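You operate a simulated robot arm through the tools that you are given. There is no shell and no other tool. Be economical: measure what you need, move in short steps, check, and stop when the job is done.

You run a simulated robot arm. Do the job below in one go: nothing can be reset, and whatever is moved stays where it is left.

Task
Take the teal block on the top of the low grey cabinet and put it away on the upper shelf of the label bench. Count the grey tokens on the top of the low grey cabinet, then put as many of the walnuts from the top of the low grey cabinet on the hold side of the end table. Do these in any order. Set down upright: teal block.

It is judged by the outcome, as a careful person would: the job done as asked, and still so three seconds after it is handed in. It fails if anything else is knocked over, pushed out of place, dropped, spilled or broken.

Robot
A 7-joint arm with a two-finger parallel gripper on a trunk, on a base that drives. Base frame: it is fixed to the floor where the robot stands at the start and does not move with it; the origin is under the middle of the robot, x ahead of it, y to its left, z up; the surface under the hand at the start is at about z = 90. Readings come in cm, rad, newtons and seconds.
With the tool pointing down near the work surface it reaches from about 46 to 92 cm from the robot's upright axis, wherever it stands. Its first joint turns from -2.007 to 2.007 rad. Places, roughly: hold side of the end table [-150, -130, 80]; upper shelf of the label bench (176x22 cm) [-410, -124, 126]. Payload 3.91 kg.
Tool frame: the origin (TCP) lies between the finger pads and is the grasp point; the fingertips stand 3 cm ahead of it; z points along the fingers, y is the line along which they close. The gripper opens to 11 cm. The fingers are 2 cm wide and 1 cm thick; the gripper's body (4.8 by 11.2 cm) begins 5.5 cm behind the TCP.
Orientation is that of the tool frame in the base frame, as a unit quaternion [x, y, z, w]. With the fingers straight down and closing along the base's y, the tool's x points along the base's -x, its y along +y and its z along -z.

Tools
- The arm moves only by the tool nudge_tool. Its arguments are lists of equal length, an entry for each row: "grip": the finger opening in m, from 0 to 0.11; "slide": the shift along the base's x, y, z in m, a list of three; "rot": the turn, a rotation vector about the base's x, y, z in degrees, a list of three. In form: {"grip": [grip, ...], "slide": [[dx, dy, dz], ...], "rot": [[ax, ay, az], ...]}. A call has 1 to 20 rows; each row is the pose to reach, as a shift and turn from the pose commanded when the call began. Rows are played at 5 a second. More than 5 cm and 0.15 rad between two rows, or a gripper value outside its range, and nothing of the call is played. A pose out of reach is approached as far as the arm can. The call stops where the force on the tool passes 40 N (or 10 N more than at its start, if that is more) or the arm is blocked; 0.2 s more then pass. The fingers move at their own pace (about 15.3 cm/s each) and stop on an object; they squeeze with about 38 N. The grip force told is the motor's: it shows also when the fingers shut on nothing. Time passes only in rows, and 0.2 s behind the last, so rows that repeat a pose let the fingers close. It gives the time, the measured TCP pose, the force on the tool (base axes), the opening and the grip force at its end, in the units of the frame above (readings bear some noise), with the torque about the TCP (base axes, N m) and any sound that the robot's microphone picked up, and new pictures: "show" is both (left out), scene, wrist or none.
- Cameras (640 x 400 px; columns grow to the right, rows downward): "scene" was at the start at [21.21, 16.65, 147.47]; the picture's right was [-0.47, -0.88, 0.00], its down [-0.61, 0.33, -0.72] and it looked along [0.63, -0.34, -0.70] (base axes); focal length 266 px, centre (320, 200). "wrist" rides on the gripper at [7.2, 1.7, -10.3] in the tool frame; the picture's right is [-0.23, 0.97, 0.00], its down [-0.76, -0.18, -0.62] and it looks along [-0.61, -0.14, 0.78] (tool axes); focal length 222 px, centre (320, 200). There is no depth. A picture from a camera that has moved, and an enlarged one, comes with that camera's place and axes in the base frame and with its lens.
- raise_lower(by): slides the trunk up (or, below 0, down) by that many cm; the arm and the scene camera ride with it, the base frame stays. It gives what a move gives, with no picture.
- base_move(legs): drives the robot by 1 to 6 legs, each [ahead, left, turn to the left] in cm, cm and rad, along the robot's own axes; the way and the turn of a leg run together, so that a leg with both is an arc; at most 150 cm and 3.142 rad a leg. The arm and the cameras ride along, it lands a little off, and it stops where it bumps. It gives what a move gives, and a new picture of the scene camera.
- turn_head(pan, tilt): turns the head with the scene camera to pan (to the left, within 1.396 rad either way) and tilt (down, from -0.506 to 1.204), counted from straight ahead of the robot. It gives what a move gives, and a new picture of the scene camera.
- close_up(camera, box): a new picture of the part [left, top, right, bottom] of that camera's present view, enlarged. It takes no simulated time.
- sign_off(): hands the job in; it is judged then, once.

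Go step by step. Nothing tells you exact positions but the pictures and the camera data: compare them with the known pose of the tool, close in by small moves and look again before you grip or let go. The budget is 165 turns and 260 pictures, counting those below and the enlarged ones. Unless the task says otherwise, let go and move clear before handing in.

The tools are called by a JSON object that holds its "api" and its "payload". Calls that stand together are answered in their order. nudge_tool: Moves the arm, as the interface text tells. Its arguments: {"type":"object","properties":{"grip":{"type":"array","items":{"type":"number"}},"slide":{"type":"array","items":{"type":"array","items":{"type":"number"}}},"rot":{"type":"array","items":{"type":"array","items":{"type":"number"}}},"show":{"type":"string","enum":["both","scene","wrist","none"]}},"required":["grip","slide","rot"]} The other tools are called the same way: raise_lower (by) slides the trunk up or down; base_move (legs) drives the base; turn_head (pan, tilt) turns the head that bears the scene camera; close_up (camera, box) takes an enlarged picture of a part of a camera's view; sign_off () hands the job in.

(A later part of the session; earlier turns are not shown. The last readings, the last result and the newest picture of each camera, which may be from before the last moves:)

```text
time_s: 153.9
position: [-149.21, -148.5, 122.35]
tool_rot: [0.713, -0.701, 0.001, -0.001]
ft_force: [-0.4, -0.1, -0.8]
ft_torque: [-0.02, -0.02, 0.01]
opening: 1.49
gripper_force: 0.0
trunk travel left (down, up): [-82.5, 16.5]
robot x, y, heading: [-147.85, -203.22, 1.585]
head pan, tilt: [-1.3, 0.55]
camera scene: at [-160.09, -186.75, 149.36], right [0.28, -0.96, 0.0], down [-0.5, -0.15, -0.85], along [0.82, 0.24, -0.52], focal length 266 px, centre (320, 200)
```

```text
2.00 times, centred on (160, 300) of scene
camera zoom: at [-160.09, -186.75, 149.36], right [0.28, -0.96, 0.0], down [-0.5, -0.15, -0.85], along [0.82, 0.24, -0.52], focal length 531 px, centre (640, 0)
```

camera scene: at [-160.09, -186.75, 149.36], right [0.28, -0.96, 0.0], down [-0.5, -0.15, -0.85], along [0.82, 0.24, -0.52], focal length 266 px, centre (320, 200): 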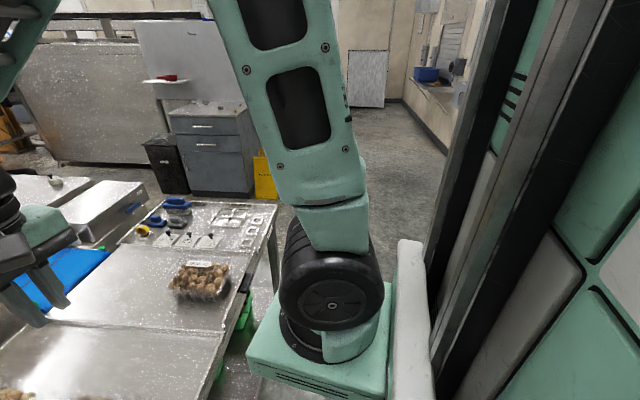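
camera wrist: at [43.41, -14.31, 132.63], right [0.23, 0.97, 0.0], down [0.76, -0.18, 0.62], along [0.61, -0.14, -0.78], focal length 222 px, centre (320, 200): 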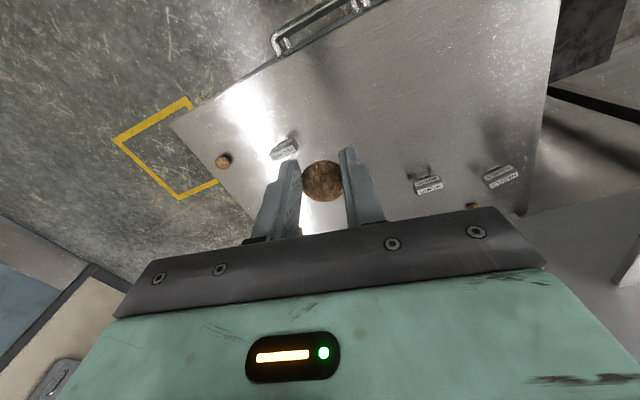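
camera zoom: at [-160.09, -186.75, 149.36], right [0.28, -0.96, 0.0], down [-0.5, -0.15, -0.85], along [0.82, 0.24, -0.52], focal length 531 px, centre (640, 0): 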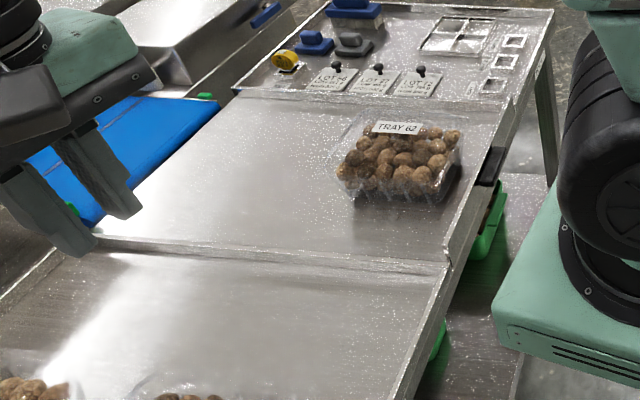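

Not on the tables in view. I'll turn back to face along the aisle and scan the floor.

{"api": "turn_head", "payload": {"pan": 0, "tilt": 0.7}}

{"api": "base_move", "payload": {"legs": [[0, 0, -1.585]]}}

{"api": "close_up", "payload": {"camera": "scene", "box": [0, 0, 400, 250]}}

{"api": "close_up", "payload": {"camera": "scene", "box": [240, 0, 640, 250]}}

{"api": "close_up", "payload": {"camera": "scene", "box": [160, 200, 480, 400]}}

```text
time_s: 155.3
position: [-149.16, -148.49, 122.34]
tool_rot: [0.713, -0.702, 0.001, 0.0]
ft_force: [0.6, -0.4, -0.6]
ft_torque: [-0.01, 0.0, -0.01]
opening: 1.51
gripper_force: 0.0
trunk travel left (down, up): [-82.5, 16.5]
robot x, y, heading: [-148.04, -203.16, 1.584]
head pan, tilt: [0.0, 0.7]
camera scene: at [-168.82, -180.77, 148.05], right [1.0, 0.01, 0.0], down [0.01, -0.64, -0.76], along [-0.01, 0.76, -0.64], focal length 266 px, centre (320, 200)
```

scene: 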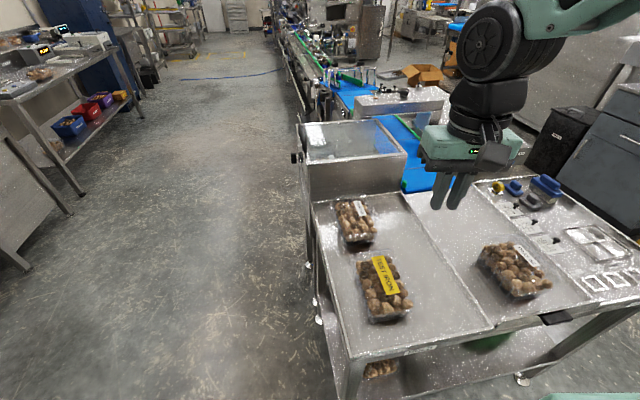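

```text
time_s: 159.7
position: [-93.0, -203.99, 122.32]
tool_rot: [0.012, 1.0, -0.001, 0.0]
ft_force: [0.3, -0.6, 0.5]
ft_torque: [-0.01, 0.0, -0.02]
opening: 1.49
gripper_force: 0.0
trunk travel left (down, up): [-82.5, 16.5]
robot x, y, heading: [-147.74, -202.91, -0.027]
head pan, tilt: [0.0, 0.7]
camera scene: at [-124.76, -183.34, 148.05], right [-0.03, -1.0, 0.0], down [-0.64, 0.02, -0.76], along [0.76, -0.02, -0.64], focal length 266 px, centre (320, 200)
```

scene: 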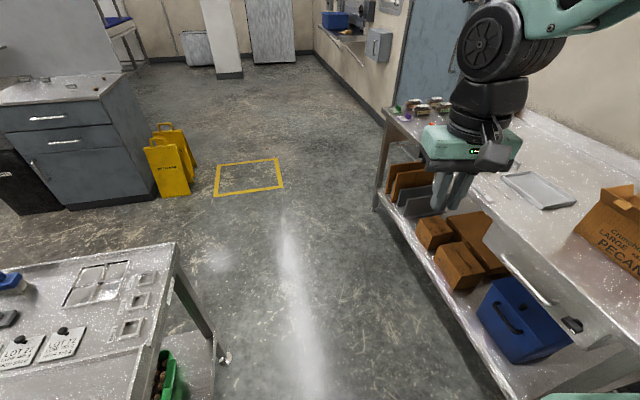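

```text
1.60 times, centred on (200, 125) of scene
camera zoom: at [-124.76, -183.34, 148.05], right [-0.03, -1.0, 0.0], down [-0.64, 0.02, -0.76], along [0.76, -0.02, -0.64], focal length 425 px, centre (512, 320)
```

zoom: 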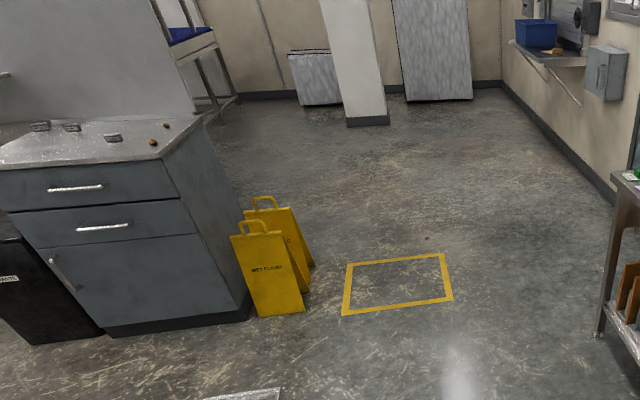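

```text
1.60 times, centred on (440, 125) of scene
camera zoom: at [-124.76, -183.34, 148.05], right [-0.03, -1.0, 0.0], down [-0.64, 0.02, -0.76], along [0.76, -0.02, -0.64], focal length 425 px, centre (128, 320)
```

zoom: 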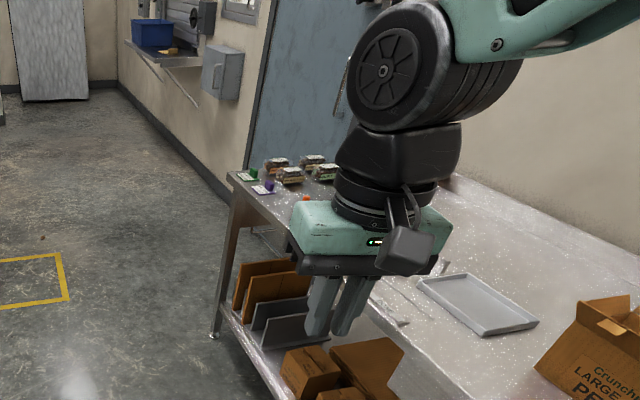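

```text
2.00 times, centred on (320, 300) of scene
camera zoom: at [-124.76, -183.34, 148.05], right [-0.03, -1.0, 0.0], down [-0.64, 0.02, -0.76], along [0.76, -0.02, -0.64], focal length 531 px, centre (320, 0)
```

zoom: 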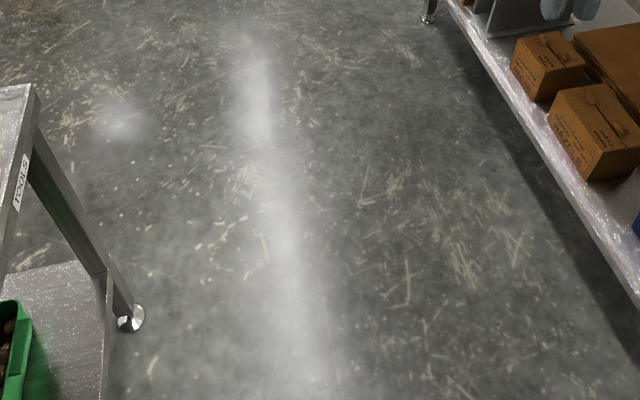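

A small brown spot lies on the floor just beyond the yellow square, around (140, −131). Zooming to verify.

{"api": "close_up", "payload": {"camera": "scene", "box": [240, 130, 304, 170]}}

```text
10.00 times, centred on (272, 150) of scene
camera zoom: at [-124.76, -183.34, 148.05], right [-0.03, -1.0, 0.0], down [-0.64, 0.02, -0.76], along [0.76, -0.02, -0.64], focal length 2656 px, centre (800, 700)
```

zoom: 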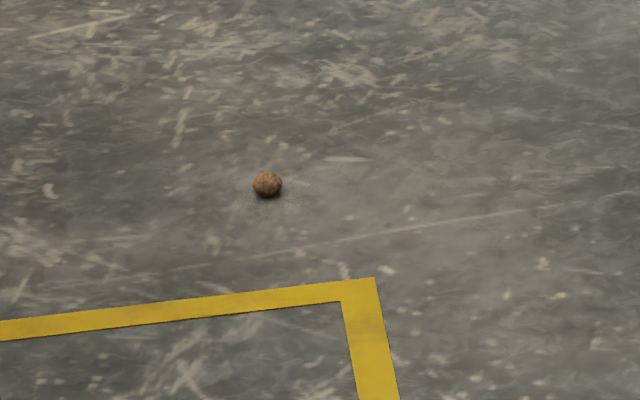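

That's the walnut. I'll drive to it and pick it off the floor, gripping more carefully this time.

{"api": "base_move", "payload": {"legs": [[0, 0, 0.027], [130, 0, 0], [75, 72, 0]]}}

{"api": "turn_head", "payload": {"pan": -0.2, "tilt": 0.9}}

```text
time_s: 171.5
position: [114.6, -136.67, 122.42]
tool_rot: [0.019, 1.0, -0.001, 0.0]
ft_force: [-0.3, 0.1, -0.8]
ft_torque: [-0.02, 0.0, 0.01]
opening: 1.5
gripper_force: 0.1
trunk travel left (down, up): [-82.5, 16.5]
robot x, y, heading: [59.46, -135.16, -0.041]
head pan, tilt: [0.0, 0.7]
camera scene: at [83.18, -115.62, 148.05], right [-0.04, -1.0, 0.0], down [-0.64, 0.03, -0.76], along [0.76, -0.03, -0.64], focal length 266 px, centre (320, 200)
```

scene: 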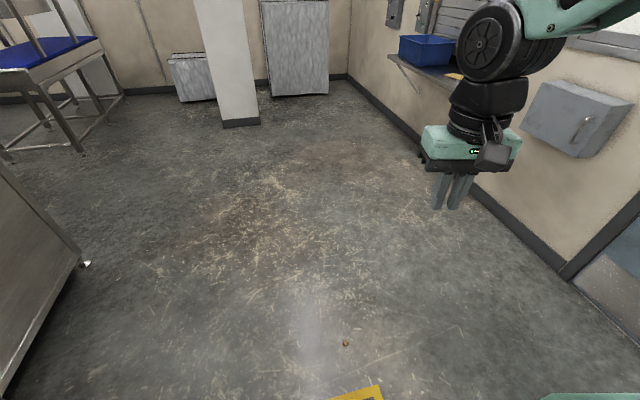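

```text
time_s: 172.3
position: [114.67, -136.69, 122.42]
tool_rot: [0.02, 1.0, -0.001, 0.0]
ft_force: [-0.3, 0.1, -0.2]
ft_torque: [0.0, -0.01, -0.01]
opening: 1.5
gripper_force: 0.1
trunk travel left (down, up): [-82.5, 16.5]
robot x, y, heading: [59.72, -135.28, -0.042]
head pan, tilt: [-0.201, 0.901]
camera scene: at [82.03, -117.07, 146.44], right [-0.24, -0.97, 0.0], down [-0.76, 0.19, -0.62], along [0.6, -0.15, -0.78], focal length 266 px, centre (320, 200)
```

scene: 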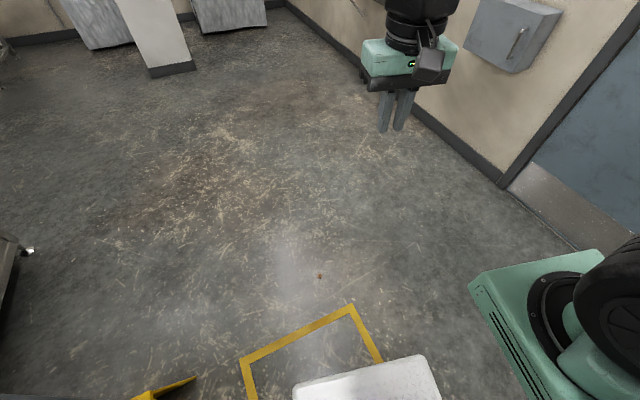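

Nut at about (140, −131.5) on the floor. I'll lower the trunk and move the hand above it.

{"api": "raise_lower", "payload": {"by": -80}}

{"api": "nudge_tool", "payload": {"grip": [0.05, 0.07, 0.07, 0.07, 0.07, 0.07, 0.07], "slide": [[0.04, 0.007, -0.02], [0.08, 0.014, -0.05], [0.12, 0.021, -0.08], [0.16, 0.028, -0.11], [0.19, 0.035, -0.14], [0.22, 0.045, -0.17], [0.248, 0.052, -0.2]], "rot": [[0, 0, 0], [0, 0, 0], [0, 0, 0], [0, 0, 0], [0, 0, 0], [0, 0, 0], [0, 0, 0]]}}

```text
refused: -80 is not a number from -40 to 40
```

```text
refused: row 2 steps farther than a row can; nothing moved
```

{"api": "raise_lower", "payload": {"by": -40}}

{"api": "raise_lower", "payload": {"by": -40}}

{"api": "nudge_tool", "payload": {"grip": [0.05, 0.07, 0.07, 0.07, 0.07, 0.07, 0.07, 0.07], "slide": [[0.035, 0.007, -0.02], [0.07, 0.014, -0.05], [0.105, 0.021, -0.08], [0.14, 0.028, -0.11], [0.17, 0.035, -0.14], [0.2, 0.042, -0.17], [0.23, 0.049, -0.2], [0.248, 0.052, -0.23]], "rot": [[0, 0, 0], [0, 0, 0], [0, 0, 0], [0, 0, 0], [0, 0, 0], [0, 0, 0], [0, 0, 0], [0, 0, 0]]}}

```text
time_s: 176.1
position: [114.65, -136.78, 82.37]
tool_rot: [0.019, 1.0, -0.001, 0.0]
ft_force: [1.0, 0.0, 0.1]
ft_torque: [-0.02, 0.02, 0.04]
opening: 1.5
gripper_force: 0.0
trunk travel left (down, up): [-42.5, 56.5]
robot x, y, heading: [59.96, -135.5, -0.043]
head pan, tilt: [-0.201, 0.901]
```

```text
time_s: 179.9
position: [114.66, -136.73, 42.36]
tool_rot: [0.02, 1.0, -0.001, 0.0]
ft_force: [-0.3, -0.2, -0.5]
ft_torque: [0.03, 0.0, -0.01]
opening: 1.5
gripper_force: 0.1
trunk travel left (down, up): [-2.5, 96.5]
robot x, y, heading: [59.67, -135.27, -0.046]
head pan, tilt: [-0.201, 0.901]
```

```text
time_s: 181.7
position: [139.44, -131.49, 19.34]
tool_rot: [0.019, 1.0, 0.0, 0.001]
ft_force: [-0.4, 0.3, 0.0]
ft_torque: [0.0, -0.01, 0.03]
opening: 7.04
gripper_force: 0.1
trunk travel left (down, up): [-2.5, 96.5]
robot x, y, heading: [59.71, -135.3, -0.042]
head pan, tilt: [-0.201, 0.901]
camera scene: at [82.02, -117.08, 66.44], right [-0.24, -0.97, 0.0], down [-0.76, 0.19, -0.62], along [0.6, -0.15, -0.78], focal length 266 px, centre (320, 200)
camera wrist: at [132.08, -129.4, 29.51], right [0.27, 0.96, 0.0], down [0.75, -0.21, 0.62], along [0.6, -0.17, -0.78], focal length 222 px, centre (320, 200)
```

scene: 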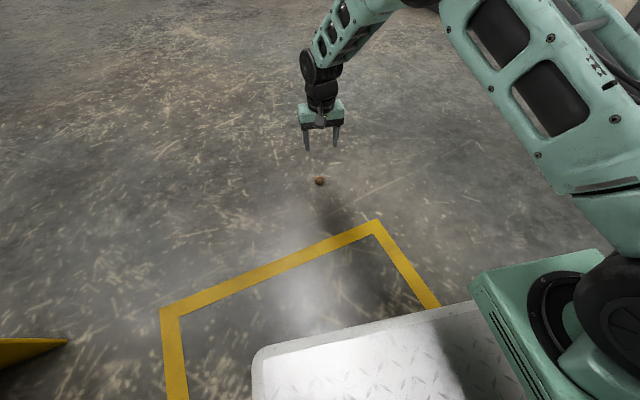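
wrist: 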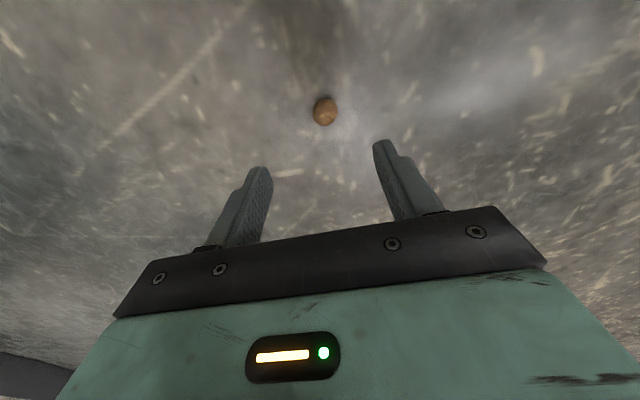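

Wrist view puts the nut at (140.5, −131.3). I'll go down to just above it and recheck alignment.

{"api": "nudge_tool", "payload": {"grip": [0.07, 0.07, 0.07, 0.07], "slide": [[0.01, 0.002, -0.04], [0.01, 0.002, -0.08], [0.01, 0.002, -0.115], [0.01, 0.002, -0.125]], "rot": [[0, 0, 0], [0, 0, 0], [0, 0, 0], [0, 0, 0]]}}

{"api": "close_up", "payload": {"camera": "wrist", "box": [240, 100, 400, 200]}}

{"api": "close_up", "payload": {"camera": "scene", "box": [270, 120, 370, 200]}}

```text
time_s: 182.7
position: [140.38, -131.46, 6.8]
tool_rot: [0.02, 1.0, -0.001, 0.001]
ft_force: [0.7, 0.1, -0.1]
ft_torque: [0.02, 0.0, 0.01]
opening: 7.02
gripper_force: 0.0
trunk travel left (down, up): [-2.5, 96.5]
robot x, y, heading: [59.96, -135.21, -0.042]
head pan, tilt: [-0.201, 0.901]
camera scene: at [82.03, -117.07, 66.43], right [-0.24, -0.97, 0.0], down [-0.76, 0.19, -0.62], along [0.6, -0.15, -0.78], focal length 266 px, centre (320, 200)
camera wrist: at [133.06, -129.28, 17.05], right [0.27, 0.96, 0.0], down [0.75, -0.21, 0.62], along [0.6, -0.17, -0.78], focal length 222 px, centre (320, 200)
```

scene: 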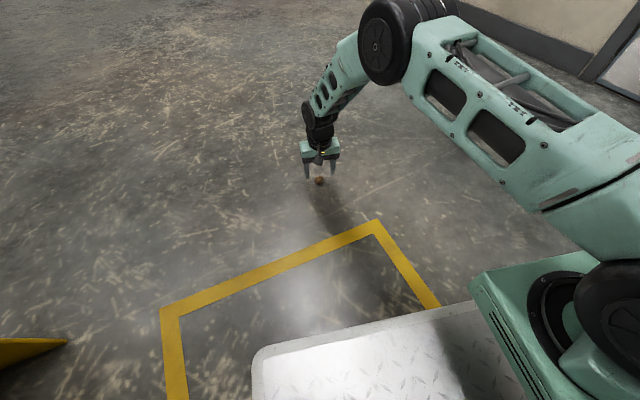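
wrist: 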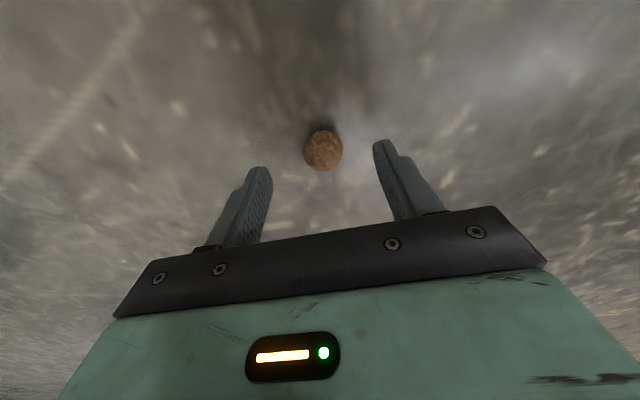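

```text
4.00 times, centred on (320, 150) of wrist
camera zoom: at [133.06, -129.28, 17.05], right [0.27, 0.96, 0.0], down [0.75, -0.21, 0.62], along [0.6, -0.17, -0.78], focal length 888 px, centre (320, 400)
```

zoom: 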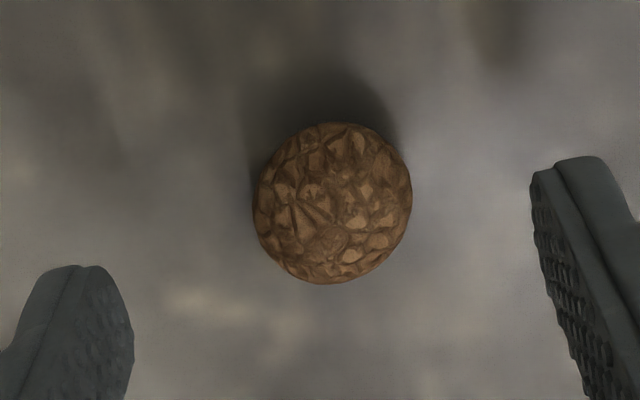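

```text
5.00 times, centred on (320, 160) of scene
camera zoom: at [82.03, -117.07, 66.43], right [-0.24, -0.97, 0.0], down [-0.76, 0.19, -0.62], along [0.6, -0.15, -0.78], focal length 1328 px, centre (320, 400)
```

zoom: 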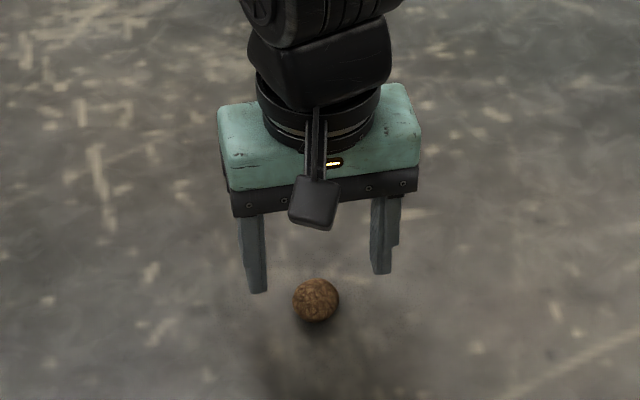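

Well centred. Going down 3.4 cm and closing, then a small lift to check.

{"api": "nudge_tool", "payload": {"grip": [0.07, 0.07, 0.05, 0.04, 0.03, 0.02, 0.02, 0.02, 0.02], "slide": [[0.001, 0.003, -0.02], [0.001, 0.003, -0.034], [0.001, 0.003, -0.034], [0.001, 0.003, -0.034], [0.001, 0.003, -0.034], [0.001, 0.003, -0.034], [0.001, 0.003, -0.034], [0.001, 0.003, -0.024], [0.001, 0.003, 0.01]], "rot": [[0, 0, 0], [0, 0, 0], [0, 0, 0], [0, 0, 0], [0, 0, 0], [0, 0, 0], [0, 0, 0], [0, 0, 0], [0, 0, 0]], "show": "none"}}

{"api": "close_up", "payload": {"camera": "wrist", "box": [240, 130, 400, 230]}}

{"api": "close_up", "payload": {"camera": "scene", "box": [270, 120, 370, 200]}}

```text
time_s: 184.7
position: [140.56, -131.16, 7.89]
tool_rot: [0.019, 1.0, -0.002, 0.0]
ft_force: [-0.7, -0.2, -0.2]
ft_torque: [-0.03, 0.01, 0.02]
opening: 2.68
gripper_force: 38.0
trunk travel left (down, up): [-2.5, 96.5]
robot x, y, heading: [60.01, -134.84, -0.039]
head pan, tilt: [-0.201, 0.901]
```

```text
4.00 times, centred on (320, 180) of wrist
camera zoom: at [133.26, -129.13, 18.15], right [0.27, 0.96, 0.0], down [0.75, -0.21, 0.62], along [0.6, -0.17, -0.78], focal length 888 px, centre (320, 280)
```

zoom: 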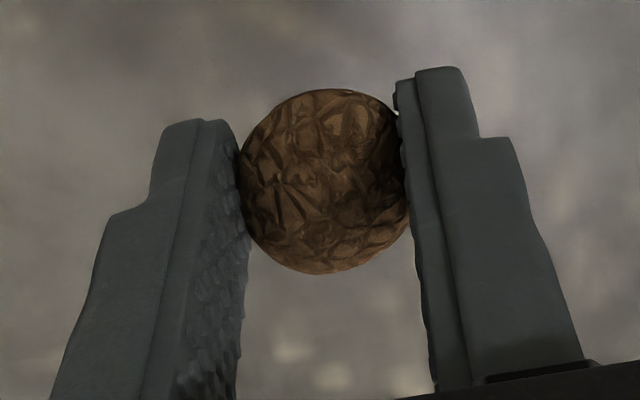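

```text
5.00 times, centred on (320, 160) of scene
camera zoom: at [82.03, -117.07, 66.42], right [-0.24, -0.97, 0.0], down [-0.76, 0.19, -0.62], along [0.6, -0.15, -0.78], focal length 1328 px, centre (320, 400)
```

zoom: 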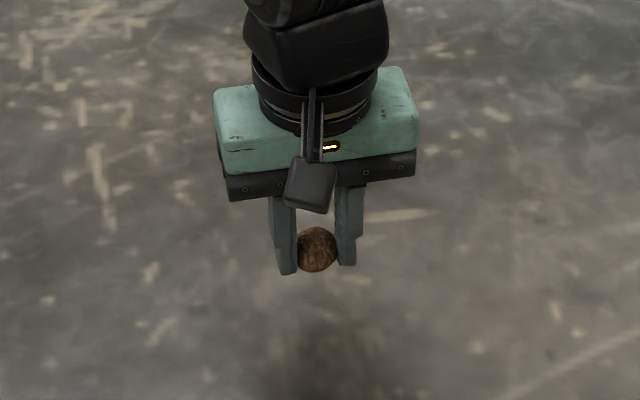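

Held and centred this time. I'll lift and wait to see whether the grip creeps.

{"api": "nudge_tool", "payload": {"grip": [0.02, 0.02, 0.02, 0.02, 0.02, 0.02, 0.02, 0.02, 0.02, 0.02, 0.02, 0.02, 0.02, 0.02, 0.02], "slide": [[0, 0, 0.03], [0, 0, 0.06], [0, 0, 0.08], [0, 0, 0.08], [0, 0, 0.08], [0, 0, 0.08], [0, 0, 0.08], [0, 0, 0.08], [0, 0, 0.08], [0, 0, 0.08], [0, 0, 0.08], [0, 0, 0.08], [0, 0, 0.08], [0, 0, 0.08], [0, 0, 0.08]], "rot": [[0, 0, 0], [0, 0, 0], [0, 0, 0], [0, 0, 0], [0, 0, 0], [0, 0, 0], [0, 0, 0], [0, 0, 0], [0, 0, 0], [0, 0, 0], [0, 0, 0], [0, 0, 0], [0, 0, 0], [0, 0, 0], [0, 0, 0]], "show": "none"}}

{"api": "close_up", "payload": {"camera": "wrist", "box": [240, 130, 400, 230]}}

```text
time_s: 187.9
position: [140.57, -131.14, 16.07]
tool_rot: [0.02, 1.0, -0.001, 0.0]
ft_force: [-0.2, -0.2, 0.0]
ft_torque: [-0.02, -0.04, -0.03]
opening: 2.89
gripper_force: 37.7
trunk travel left (down, up): [-2.5, 96.5]
robot x, y, heading: [59.97, -135.36, -0.042]
head pan, tilt: [-0.201, 0.901]
```

```text
4.00 times, centred on (320, 180) of wrist
camera zoom: at [133.29, -129.18, 26.35], right [0.27, 0.96, 0.0], down [0.75, -0.21, 0.62], along [0.6, -0.17, -0.78], focal length 888 px, centre (320, 280)
```

zoom: 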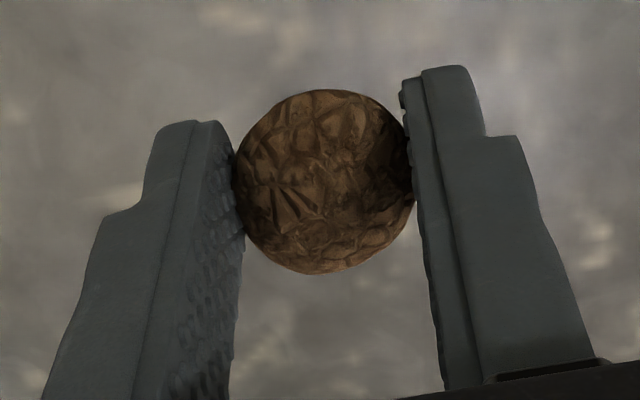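

The opening crept from 2.68 to 2.89 cm as the nut turns in the pads. I'll try a gentler hold by commanding an opening just under the nut's width, and watch.

{"api": "nudge_tool", "payload": {"grip": [0.0285, 0.0285, 0.0285, 0.0285, 0.0285, 0.0285, 0.0285, 0.0285, 0.0285, 0.0285], "slide": [[0, 0, 0], [0, 0, 0], [0, 0, 0], [0, 0, 0], [0, 0, 0], [0, 0, 0], [0, 0, 0], [0, 0, 0], [0, 0, 0], [0, 0, 0]], "rot": [[0, 0, 0], [0, 0, 0], [0, 0, 0], [0, 0, 0], [0, 0, 0], [0, 0, 0], [0, 0, 0], [0, 0, 0], [0, 0, 0], [0, 0, 0]], "show": "none"}}

{"api": "close_up", "payload": {"camera": "wrist", "box": [240, 130, 400, 230]}}

```text
time_s: 190.1
position: [140.61, -131.19, 16.05]
tool_rot: [0.02, 1.0, -0.001, 0.0]
ft_force: [0.2, -0.4, 0.7]
ft_torque: [-0.05, 0.03, -0.02]
opening: 3.12
gripper_force: 15.3
trunk travel left (down, up): [-2.5, 96.5]
robot x, y, heading: [59.8, -135.35, -0.048]
head pan, tilt: [-0.201, 0.901]
```

```text
4.00 times, centred on (320, 180) of wrist
camera zoom: at [133.29, -129.17, 26.35], right [0.27, 0.96, 0.0], down [0.75, -0.21, 0.62], along [0.6, -0.17, -0.78], focal length 888 px, centre (320, 280)
```

zoom: 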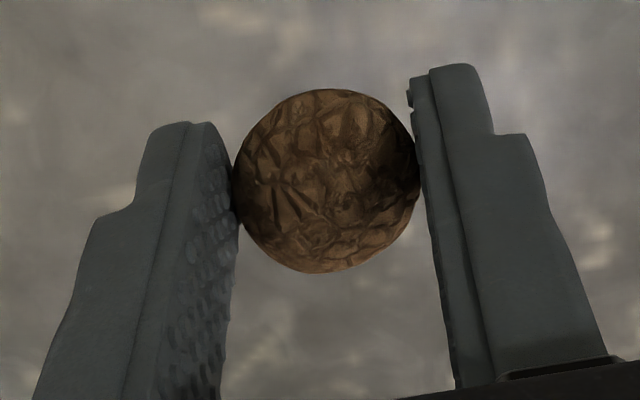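

Force dropped to 15 N with the nut steady. I'll ease slightly further and watch again.

{"api": "nudge_tool", "payload": {"grip": [0.0295, 0.03, 0.03, 0.03, 0.03, 0.03, 0.03, 0.03, 0.03, 0.03, 0.03, 0.03, 0.03, 0.03, 0.03, 0.03], "slide": [[0, 0, 0], [0, 0, 0], [0, 0, 0], [0, 0, 0], [0, 0, 0], [0, 0, 0], [0, 0, 0], [0, 0, 0], [0, 0, 0], [0, 0, 0], [0, 0, 0], [0, 0, 0], [0, 0, 0], [0, 0, 0], [0, 0, 0], [0, 0, 0]], "rot": [[0, 0, 0], [0, 0, 0], [0, 0, 0], [0, 0, 0], [0, 0, 0], [0, 0, 0], [0, 0, 0], [0, 0, 0], [0, 0, 0], [0, 0, 0], [0, 0, 0], [0, 0, 0], [0, 0, 0], [0, 0, 0], [0, 0, 0], [0, 0, 0]], "show": "none"}}

{"api": "close_up", "payload": {"camera": "wrist", "box": [240, 130, 400, 230]}}

```text
time_s: 193.5
position: [140.52, -131.2, 15.96]
tool_rot: [0.02, 1.0, -0.001, 0.0]
ft_force: [0.5, -0.3, -0.1]
ft_torque: [-0.05, 0.01, -0.03]
opening: 3.17
gripper_force: 13.9
trunk travel left (down, up): [-2.5, 96.5]
robot x, y, heading: [60.1, -135.34, -0.044]
head pan, tilt: [-0.201, 0.901]
```

```text
4.00 times, centred on (320, 180) of wrist
camera zoom: at [133.3, -129.17, 26.35], right [0.27, 0.96, 0.0], down [0.75, -0.21, 0.62], along [0.6, -0.17, -0.78], focal length 888 px, centre (320, 280)
```

zoom: 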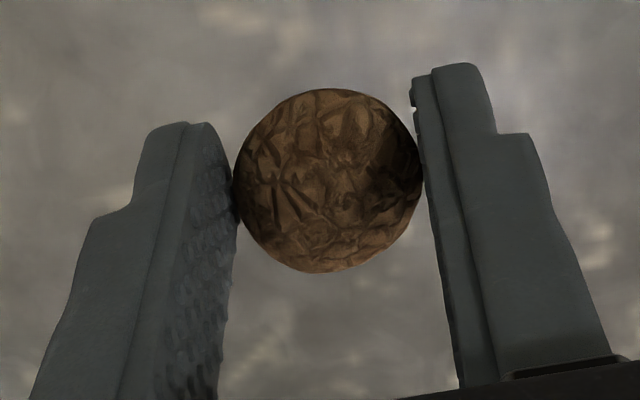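

Steady enough; I'll hold at 3.1 cm commanded, retract, raise the trunk, and keep checking the grip.

{"api": "nudge_tool", "payload": {"grip": [0.031, 0.031, 0.031, 0.031, 0.031, 0.031, 0.031, 0.031, 0.031, 0.031], "slide": [[0, 0, 0.03], [-0.02, 0, 0.06], [-0.04, 0, 0.09], [-0.07, -0.01, 0.12], [-0.1, -0.02, 0.15], [-0.13, -0.02, 0.18], [-0.16, -0.03, 0.21], [-0.19, -0.04, 0.23], [-0.22, -0.05, 0.25], [-0.25, -0.05, 0.26]], "rot": [[0, 0, 0], [0, 0, 0], [0, 0, 0], [0, 0, 0], [0, 0, 0], [0, 0, 0], [0, 0, 0], [0, 0, 0], [0, 0, 0], [0, 0, 0]], "show": "none"}}

{"api": "raise_lower", "payload": {"by": 40}}

{"api": "raise_lower", "payload": {"by": 40}}

{"api": "close_up", "payload": {"camera": "wrist", "box": [240, 130, 400, 230]}}

```text
time_s: 195.7
position: [115.47, -136.12, 41.87]
tool_rot: [0.02, 1.0, -0.001, -0.001]
ft_force: [0.2, -0.3, -0.2]
ft_torque: [0.03, -0.02, 0.01]
opening: 3.19
gripper_force: 27.7
trunk travel left (down, up): [-2.5, 96.5]
robot x, y, heading: [60.05, -134.84, -0.043]
head pan, tilt: [-0.201, 0.901]
```

```text
time_s: 199.6
position: [115.42, -136.14, 81.86]
tool_rot: [0.021, 1.0, -0.001, 0.0]
ft_force: [-0.4, 0.0, -0.1]
ft_torque: [-0.01, 0.01, -0.02]
opening: 3.21
gripper_force: 1.5
trunk travel left (down, up): [-42.5, 56.5]
robot x, y, heading: [60.37, -135.1, -0.04]
head pan, tilt: [-0.201, 0.901]
```

```text
time_s: 203.4
position: [115.52, -136.19, 121.76]
tool_rot: [0.02, 1.0, -0.001, 0.0]
ft_force: [0.3, 0.2, -0.5]
ft_torque: [-0.05, 0.01, 0.03]
opening: 3.17
gripper_force: 27.8
trunk travel left (down, up): [-82.5, 16.5]
robot x, y, heading: [60.04, -135.11, -0.043]
head pan, tilt: [-0.201, 0.901]
```

```text
4.00 times, centred on (320, 180) of wrist
camera zoom: at [108.23, -134.06, 132.1], right [0.27, 0.96, 0.0], down [0.75, -0.21, 0.62], along [0.6, -0.17, -0.78], focal length 888 px, centre (320, 280)
```

zoom: 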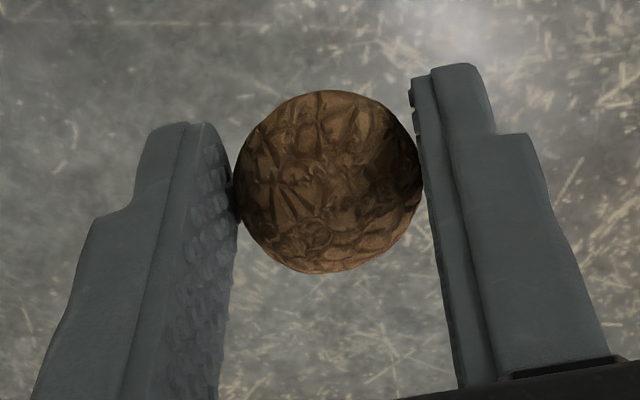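

Nut stable in the grip (3.18 cm). Driving back into the aisle, checking midway.

{"api": "base_move", "payload": {"legs": [[0, 0, 0.043], [-78, -66, 0]]}}

{"api": "close_up", "payload": {"camera": "wrist", "box": [240, 130, 400, 230]}}

```text
time_s: 209.0
position: [36.81, -199.3, 121.75]
tool_rot: [0.012, 1.0, 0.0, 0.001]
ft_force: [-0.3, -0.3, 0.1]
ft_torque: [0.0, -0.01, 0.0]
opening: 3.23
gripper_force: 1.6
trunk travel left (down, up): [-82.5, 16.5]
robot x, y, heading: [-18.71, -198.9, -0.029]
head pan, tilt: [-0.201, 0.901]
camera scene: at [3.1, -180.72, 146.43], right [-0.23, -0.97, 0.0], down [-0.76, 0.18, -0.62], along [0.61, -0.14, -0.78], focal length 266 px, centre (320, 200)
```

scene: 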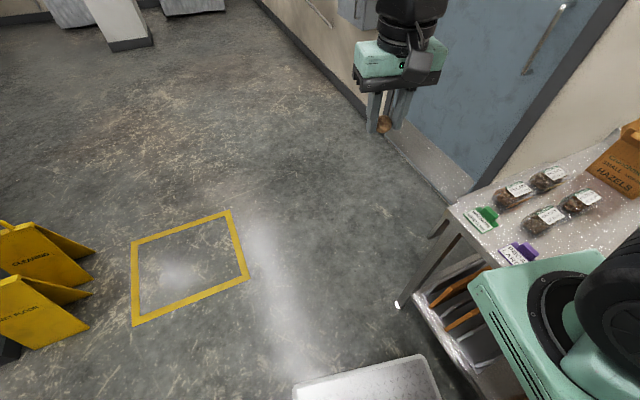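

```text
4.00 times, centred on (320, 180) of wrist
camera zoom: at [29.55, -197.31, 132.1], right [0.25, 0.97, 0.0], down [0.76, -0.2, 0.62], along [0.6, -0.16, -0.78], focal length 888 px, centre (320, 280)
```

zoom: 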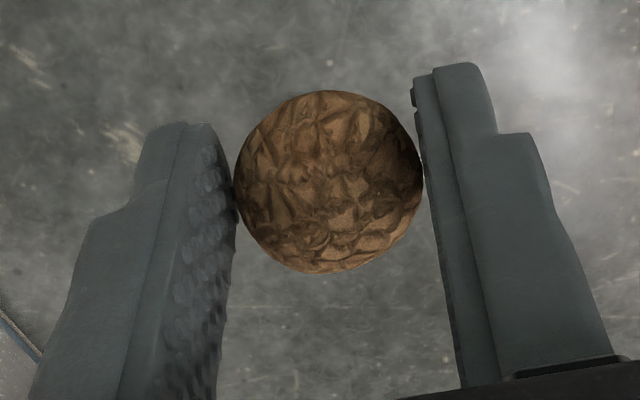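

{"api": "base_move", "payload": {"legs": [[0, 0, 0.029], [-130, -5, 0], [0, 0, 1.571]]}}

{"api": "close_up", "payload": {"camera": "wrist", "box": [240, 130, 400, 230]}}

{"api": "turn_head", "payload": {"pan": -0.2, "tilt": 0.9}}

{"api": "close_up", "payload": {"camera": "scene", "box": [260, 100, 500, 290]}}

```text
time_s: 219.8
position: [-149.48, -148.26, 121.84]
tool_rot: [-0.704, 0.71, -0.001, 0.001]
ft_force: [0.0, 0.0, -0.4]
ft_torque: [0.0, 0.03, -0.01]
opening: 3.18
gripper_force: 12.5
trunk travel left (down, up): [-82.5, 16.5]
robot x, y, heading: [-148.59, -203.85, 1.565]
head pan, tilt: [-0.201, 0.901]
camera scene: at [-167.73, -182.15, 146.43], right [0.98, -0.21, 0.0], down [-0.16, -0.77, -0.62], along [0.13, 0.61, -0.78], focal length 266 px, centre (320, 200)
```

scene: 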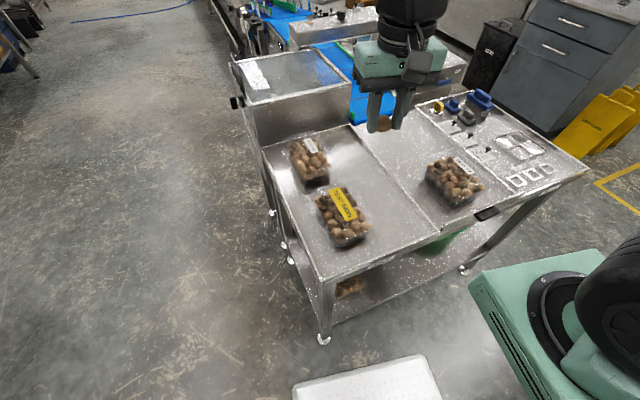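

```text
4.00 times, centred on (320, 180) of wrist
camera zoom: at [-151.43, -155.46, 132.1], right [-0.97, 0.23, 0.0], down [0.18, 0.76, 0.62], along [0.15, 0.61, -0.78], focal length 888 px, centre (320, 280)
```

zoom: 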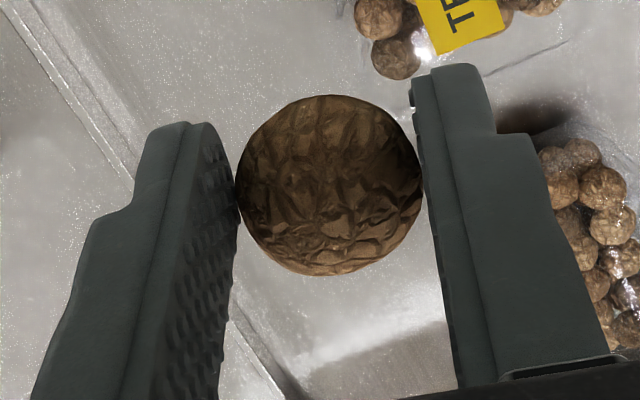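

```text
time_s: 220.3
position: [-149.57, -148.29, 121.78]
tool_rot: [-0.705, 0.709, -0.001, 0.0]
ft_force: [0.4, 0.3, -1.0]
ft_torque: [0.03, 0.01, -0.01]
opening: 2.88
gripper_force: 38.3
trunk travel left (down, up): [-82.5, 16.5]
robot x, y, heading: [-148.88, -203.54, 1.566]
head pan, tilt: [-0.201, 0.901]
camera scene: at [-167.74, -182.15, 146.43], right [0.98, -0.21, 0.0], down [-0.16, -0.77, -0.62], along [0.13, 0.61, -0.78], focal length 266 px, centre (320, 200)
```

scene: 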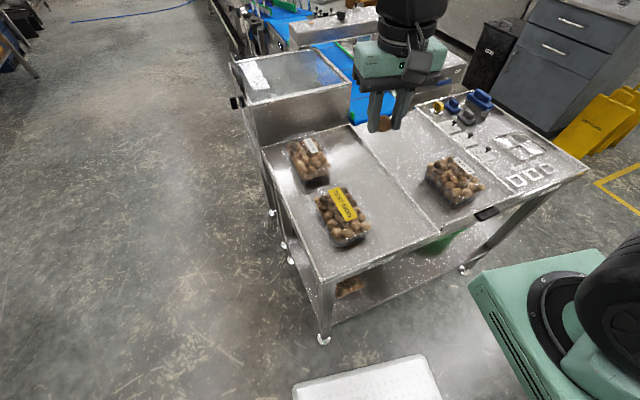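

```text
2.11 times, centred on (380, 195) of scene
camera zoom: at [-167.74, -182.15, 146.43], right [0.98, -0.21, 0.0], down [-0.16, -0.77, -0.62], along [0.13, 0.61, -0.78], focal length 559 px, centre (194, 210)
```

zoom: 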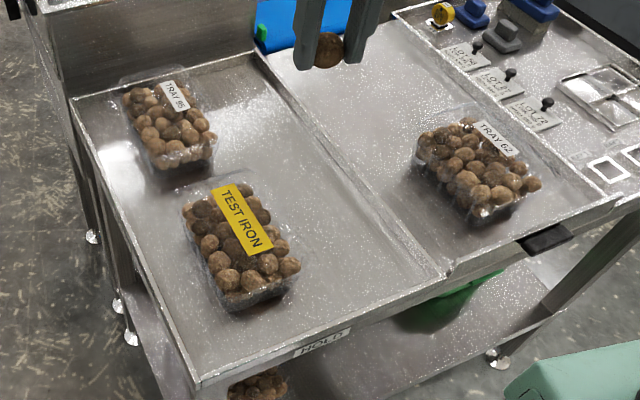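

The hold plate's free strip lies between the trays and the divider. Grip has shifted a bit, so I'll place this nut promptly at about (−139.5, −120).

{"api": "nudge_tool", "payload": {"grip": [0.031, 0.031, 0.031, 0.031, 0.031, 0.031, 0.031, 0.031, 0.031], "slide": [[0.012, 0.032, -0.02], [0.024, 0.064, -0.04], [0.036, 0.096, -0.06], [0.048, 0.128, -0.08], [0.06, 0.16, -0.105], [0.072, 0.192, -0.13], [0.084, 0.224, -0.155], [0.096, 0.256, -0.18], [0.1, 0.283, -0.2]], "rot": [[0, 0, 0], [0, 0, 0], [0, 0, 0], [0, 0, 0], [0, 0, 0], [0, 0, 0], [0, 0, 0], [0, 0, 0], [0, 0, 0]]}}

{"api": "close_up", "payload": {"camera": "scene", "box": [280, 80, 472, 200]}}

```text
time_s: 222.3
position: [-139.5, -119.84, 101.73]
tool_rot: [-0.704, 0.71, 0.0, 0.001]
ft_force: [-0.2, 0.1, 0.6]
ft_torque: [0.05, 0.01, 0.01]
opening: 3.09
gripper_force: 0.1
trunk travel left (down, up): [-82.5, 16.5]
robot x, y, heading: [-148.82, -203.8, 1.563]
head pan, tilt: [-0.201, 0.901]
camera scene: at [-167.74, -182.19, 146.44], right [0.98, -0.21, 0.0], down [-0.16, -0.77, -0.62], along [0.13, 0.61, -0.78], focal length 266 px, centre (320, 200)
camera wrist: at [-141.33, -127.05, 112.03], right [-0.97, 0.23, 0.0], down [0.18, 0.76, 0.62], along [0.15, 0.61, -0.78], focal length 222 px, centre (320, 200)
```

scene: 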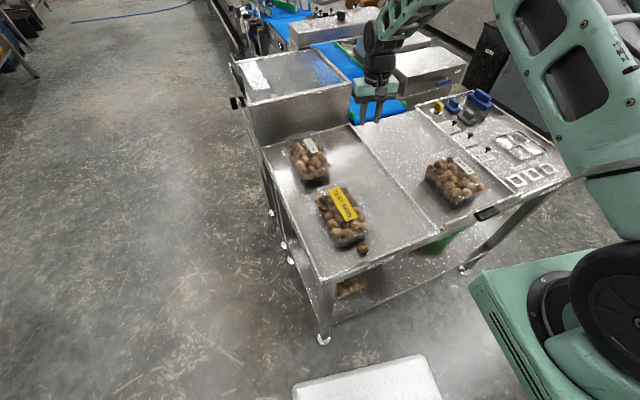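
wrist: 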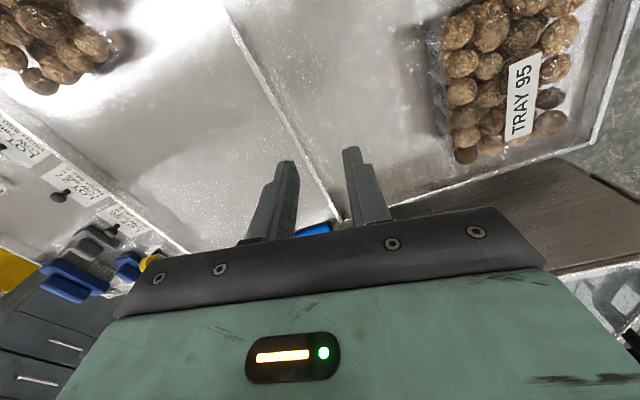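

```text
3.33 times, centred on (376, 140) of scene
camera zoom: at [-167.74, -182.19, 146.44], right [0.98, -0.21, 0.0], down [-0.16, -0.77, -0.62], along [0.13, 0.61, -0.78], focal length 885 px, centre (133, 400)
```

zoom: 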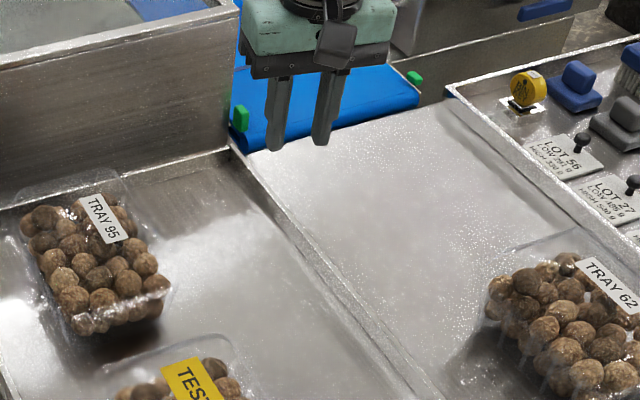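

The nut slipped out during the reach but landed on the hold plate beside the TEST IRON tray. I'll check exactly where it lies.

{"api": "close_up", "payload": {"camera": "scene", "box": [310, 190, 406, 290]}}

{"api": "close_up", "payload": {"camera": "scene", "box": [270, 120, 430, 290]}}

```text
4.00 times, centred on (358, 240) of scene
camera zoom: at [-167.74, -182.19, 146.44], right [0.98, -0.21, 0.0], down [-0.16, -0.77, -0.62], along [0.13, 0.61, -0.78], focal length 1062 px, centre (168, 40)
```

zoom: 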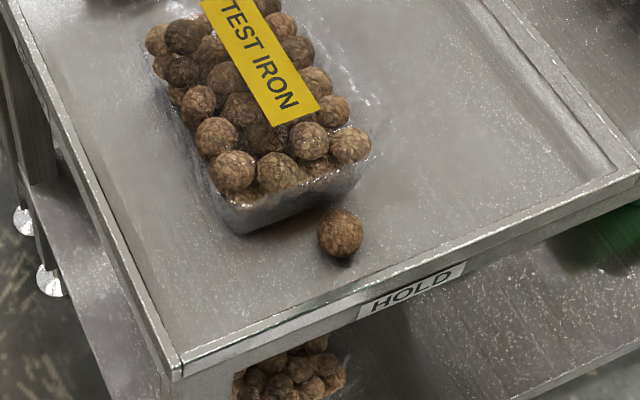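

```text
2.35 times, centred on (350, 205) of scene
camera zoom: at [-167.74, -182.19, 146.44], right [0.98, -0.21, 0.0], down [-0.16, -0.77, -0.62], along [0.13, 0.61, -0.78], focal length 625 px, centre (249, 188)
```

zoom: 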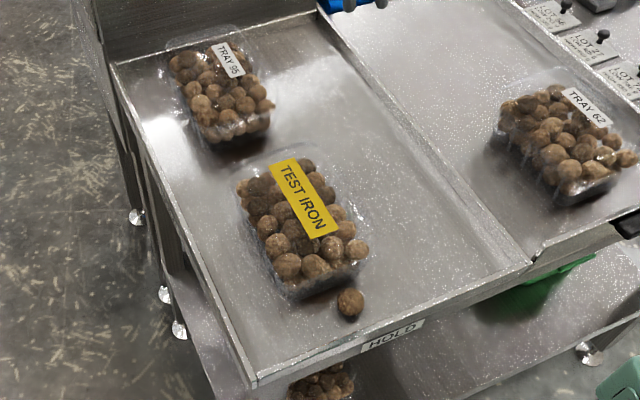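

The first walnut rests on the hold plate, inside the rim. I'll retract and go back for the second.

{"api": "nudge_tool", "payload": {"grip": [0.031, 0.031, 0.031, 0.031, 0.031, 0.031, 0.031, 0.031], "slide": [[0, 0, 0.04], [-0.01, -0.04, 0.06], [-0.02, -0.08, 0.09], [-0.03, -0.12, 0.11], [-0.05, -0.16, 0.13], [-0.07, -0.2, 0.15], [-0.09, -0.24, 0.17], [-0.1, -0.28, 0.19]], "rot": [[0, 0, 0], [0, 0, 0], [0, 0, 0], [0, 0, 0], [0, 0, 0], [0, 0, 0], [0, 0, 0], [0, 0, 0]], "show": "none"}}

{"api": "base_move", "payload": {"legs": [[0, 0, -1.566], [140, 0, 0], [0, 100, 0], [6, 85, 0]]}}

{"api": "close_up", "payload": {"camera": "scene", "box": [160, 100, 480, 300]}}

```text
refused: row 3 steps farther than a row can; nothing moved
```

```text
time_s: 232.8
position: [70.78, -221.69, 101.84]
tool_rot: [0.031, 1.0, -0.001, 0.0]
ft_force: [-0.6, 0.3, -0.4]
ft_torque: [-0.02, 0.01, 0.01]
opening: 3.1
gripper_force: 0.1
trunk travel left (down, up): [-82.5, 16.5]
robot x, y, heading: [-12.55, -208.06, -0.06]
head pan, tilt: [-0.201, 0.901]
stopped in leg 2: the robot was blocked; the commanded pose is now the measured one
camera scene: at [9.85, -190.32, 146.43], right [-0.26, -0.97, 0.0], down [-0.76, 0.2, -0.62], along [0.6, -0.16, -0.78], focal length 266 px, centre (320, 200)
```

scene: 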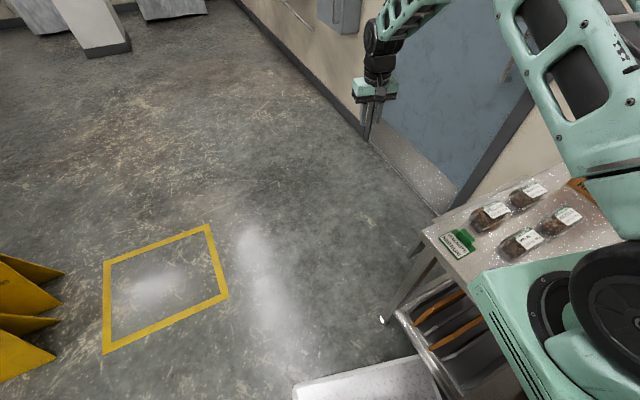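

```text
2.00 times, centred on (320, 200) of scene
camera zoom: at [9.85, -190.32, 146.43], right [-0.26, -0.97, 0.0], down [-0.76, 0.2, -0.62], along [0.6, -0.16, -0.78], focal length 531 px, centre (320, 200)
```

zoom: 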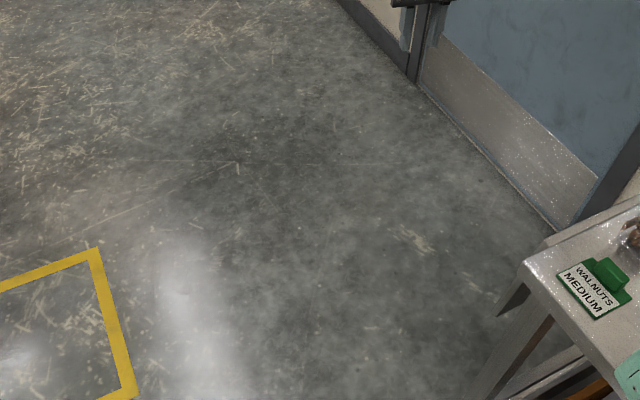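

My retract was refused while the base drove, and the base lightly bumped the shelf unit beside the aisle. First I'll step away from it, then retract the arm properly.

{"api": "base_move", "payload": {"legs": [[0, 12, 0.06]]}}

{"api": "nudge_tool", "payload": {"grip": [0.05, 0.07, 0.07, 0.07, 0.07, 0.07, 0.07, 0.07, 0.07], "slide": [[0, 0, 0.03], [-0.02, 0, 0.06], [-0.05, 0, 0.09], [-0.08, 0.0, 0.12], [-0.12, 0, 0.14], [-0.16, 0, 0.16], [-0.2, 0, 0.18], [-0.24, 0, 0.2], [-0.28, 0, 0.21]], "rot": [[0, 0, 0], [0, 0, 0], [0, 0, 0], [0, 0, 0], [0, 0, 0], [0, 0, 0], [0, 0, 0], [0, 0, 0], [0, 0, 0]], "show": "none"}}

{"api": "turn_head", "payload": {"pan": -0.9, "tilt": 0.7}}

```text
time_s: 234.1
position: [71.89, -204.22, 101.7]
tool_rot: [-0.001, 1.0, -0.001, 0.0]
ft_force: [-1.0, 0.0, 0.0]
ft_torque: [0.03, 0.03, -0.03]
opening: 3.1
gripper_force: 0.1
trunk travel left (down, up): [-82.5, 16.5]
robot x, y, heading: [-12.64, -195.53, 0.009]
head pan, tilt: [-0.201, 0.901]
camera scene: at [9.1, -176.76, 146.43], right [-0.2, -0.98, 0.0], down [-0.77, 0.16, -0.62], along [0.61, -0.12, -0.78], focal length 266 px, centre (320, 200)
```

scene: 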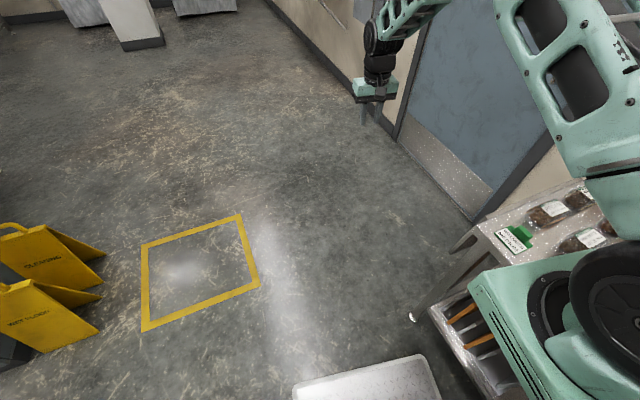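

```text
time_s: 236.1
position: [43.74, -204.44, 122.76]
tool_rot: [-0.001, 1.0, -0.001, -0.001]
ft_force: [0.8, 0.6, 0.0]
ft_torque: [0.02, 0.03, 0.0]
opening: 6.98
gripper_force: 0.0
trunk travel left (down, up): [-82.5, 16.5]
robot x, y, heading: [-12.43, -196.0, 0.002]
head pan, tilt: [-0.201, 0.901]
```

```text
time_s: 237.2
position: [43.79, -204.48, 122.86]
tool_rot: [0.0, 1.0, -0.002, 0.0]
ft_force: [-0.3, 0.0, 0.1]
ft_torque: [0.0, 0.0, 0.0]
opening: 6.99
gripper_force: 0.1
trunk travel left (down, up): [-82.5, 16.5]
robot x, y, heading: [-12.53, -195.7, -0.005]
head pan, tilt: [-0.901, 0.7]
camera scene: at [6.97, -181.9, 148.05], right [-0.78, -0.62, 0.0], down [-0.4, 0.5, -0.76], along [0.48, -0.6, -0.64], focal length 266 px, centre (320, 200)
```

scene: 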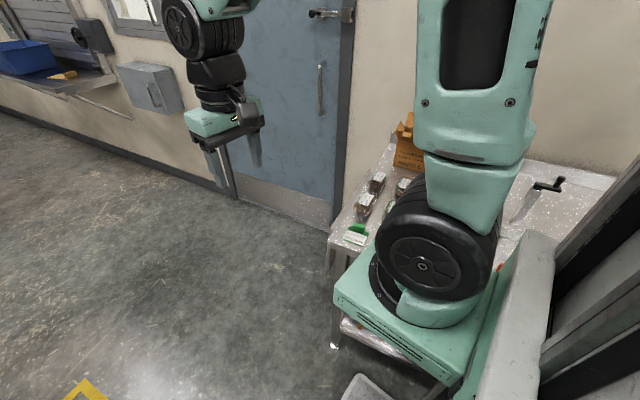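

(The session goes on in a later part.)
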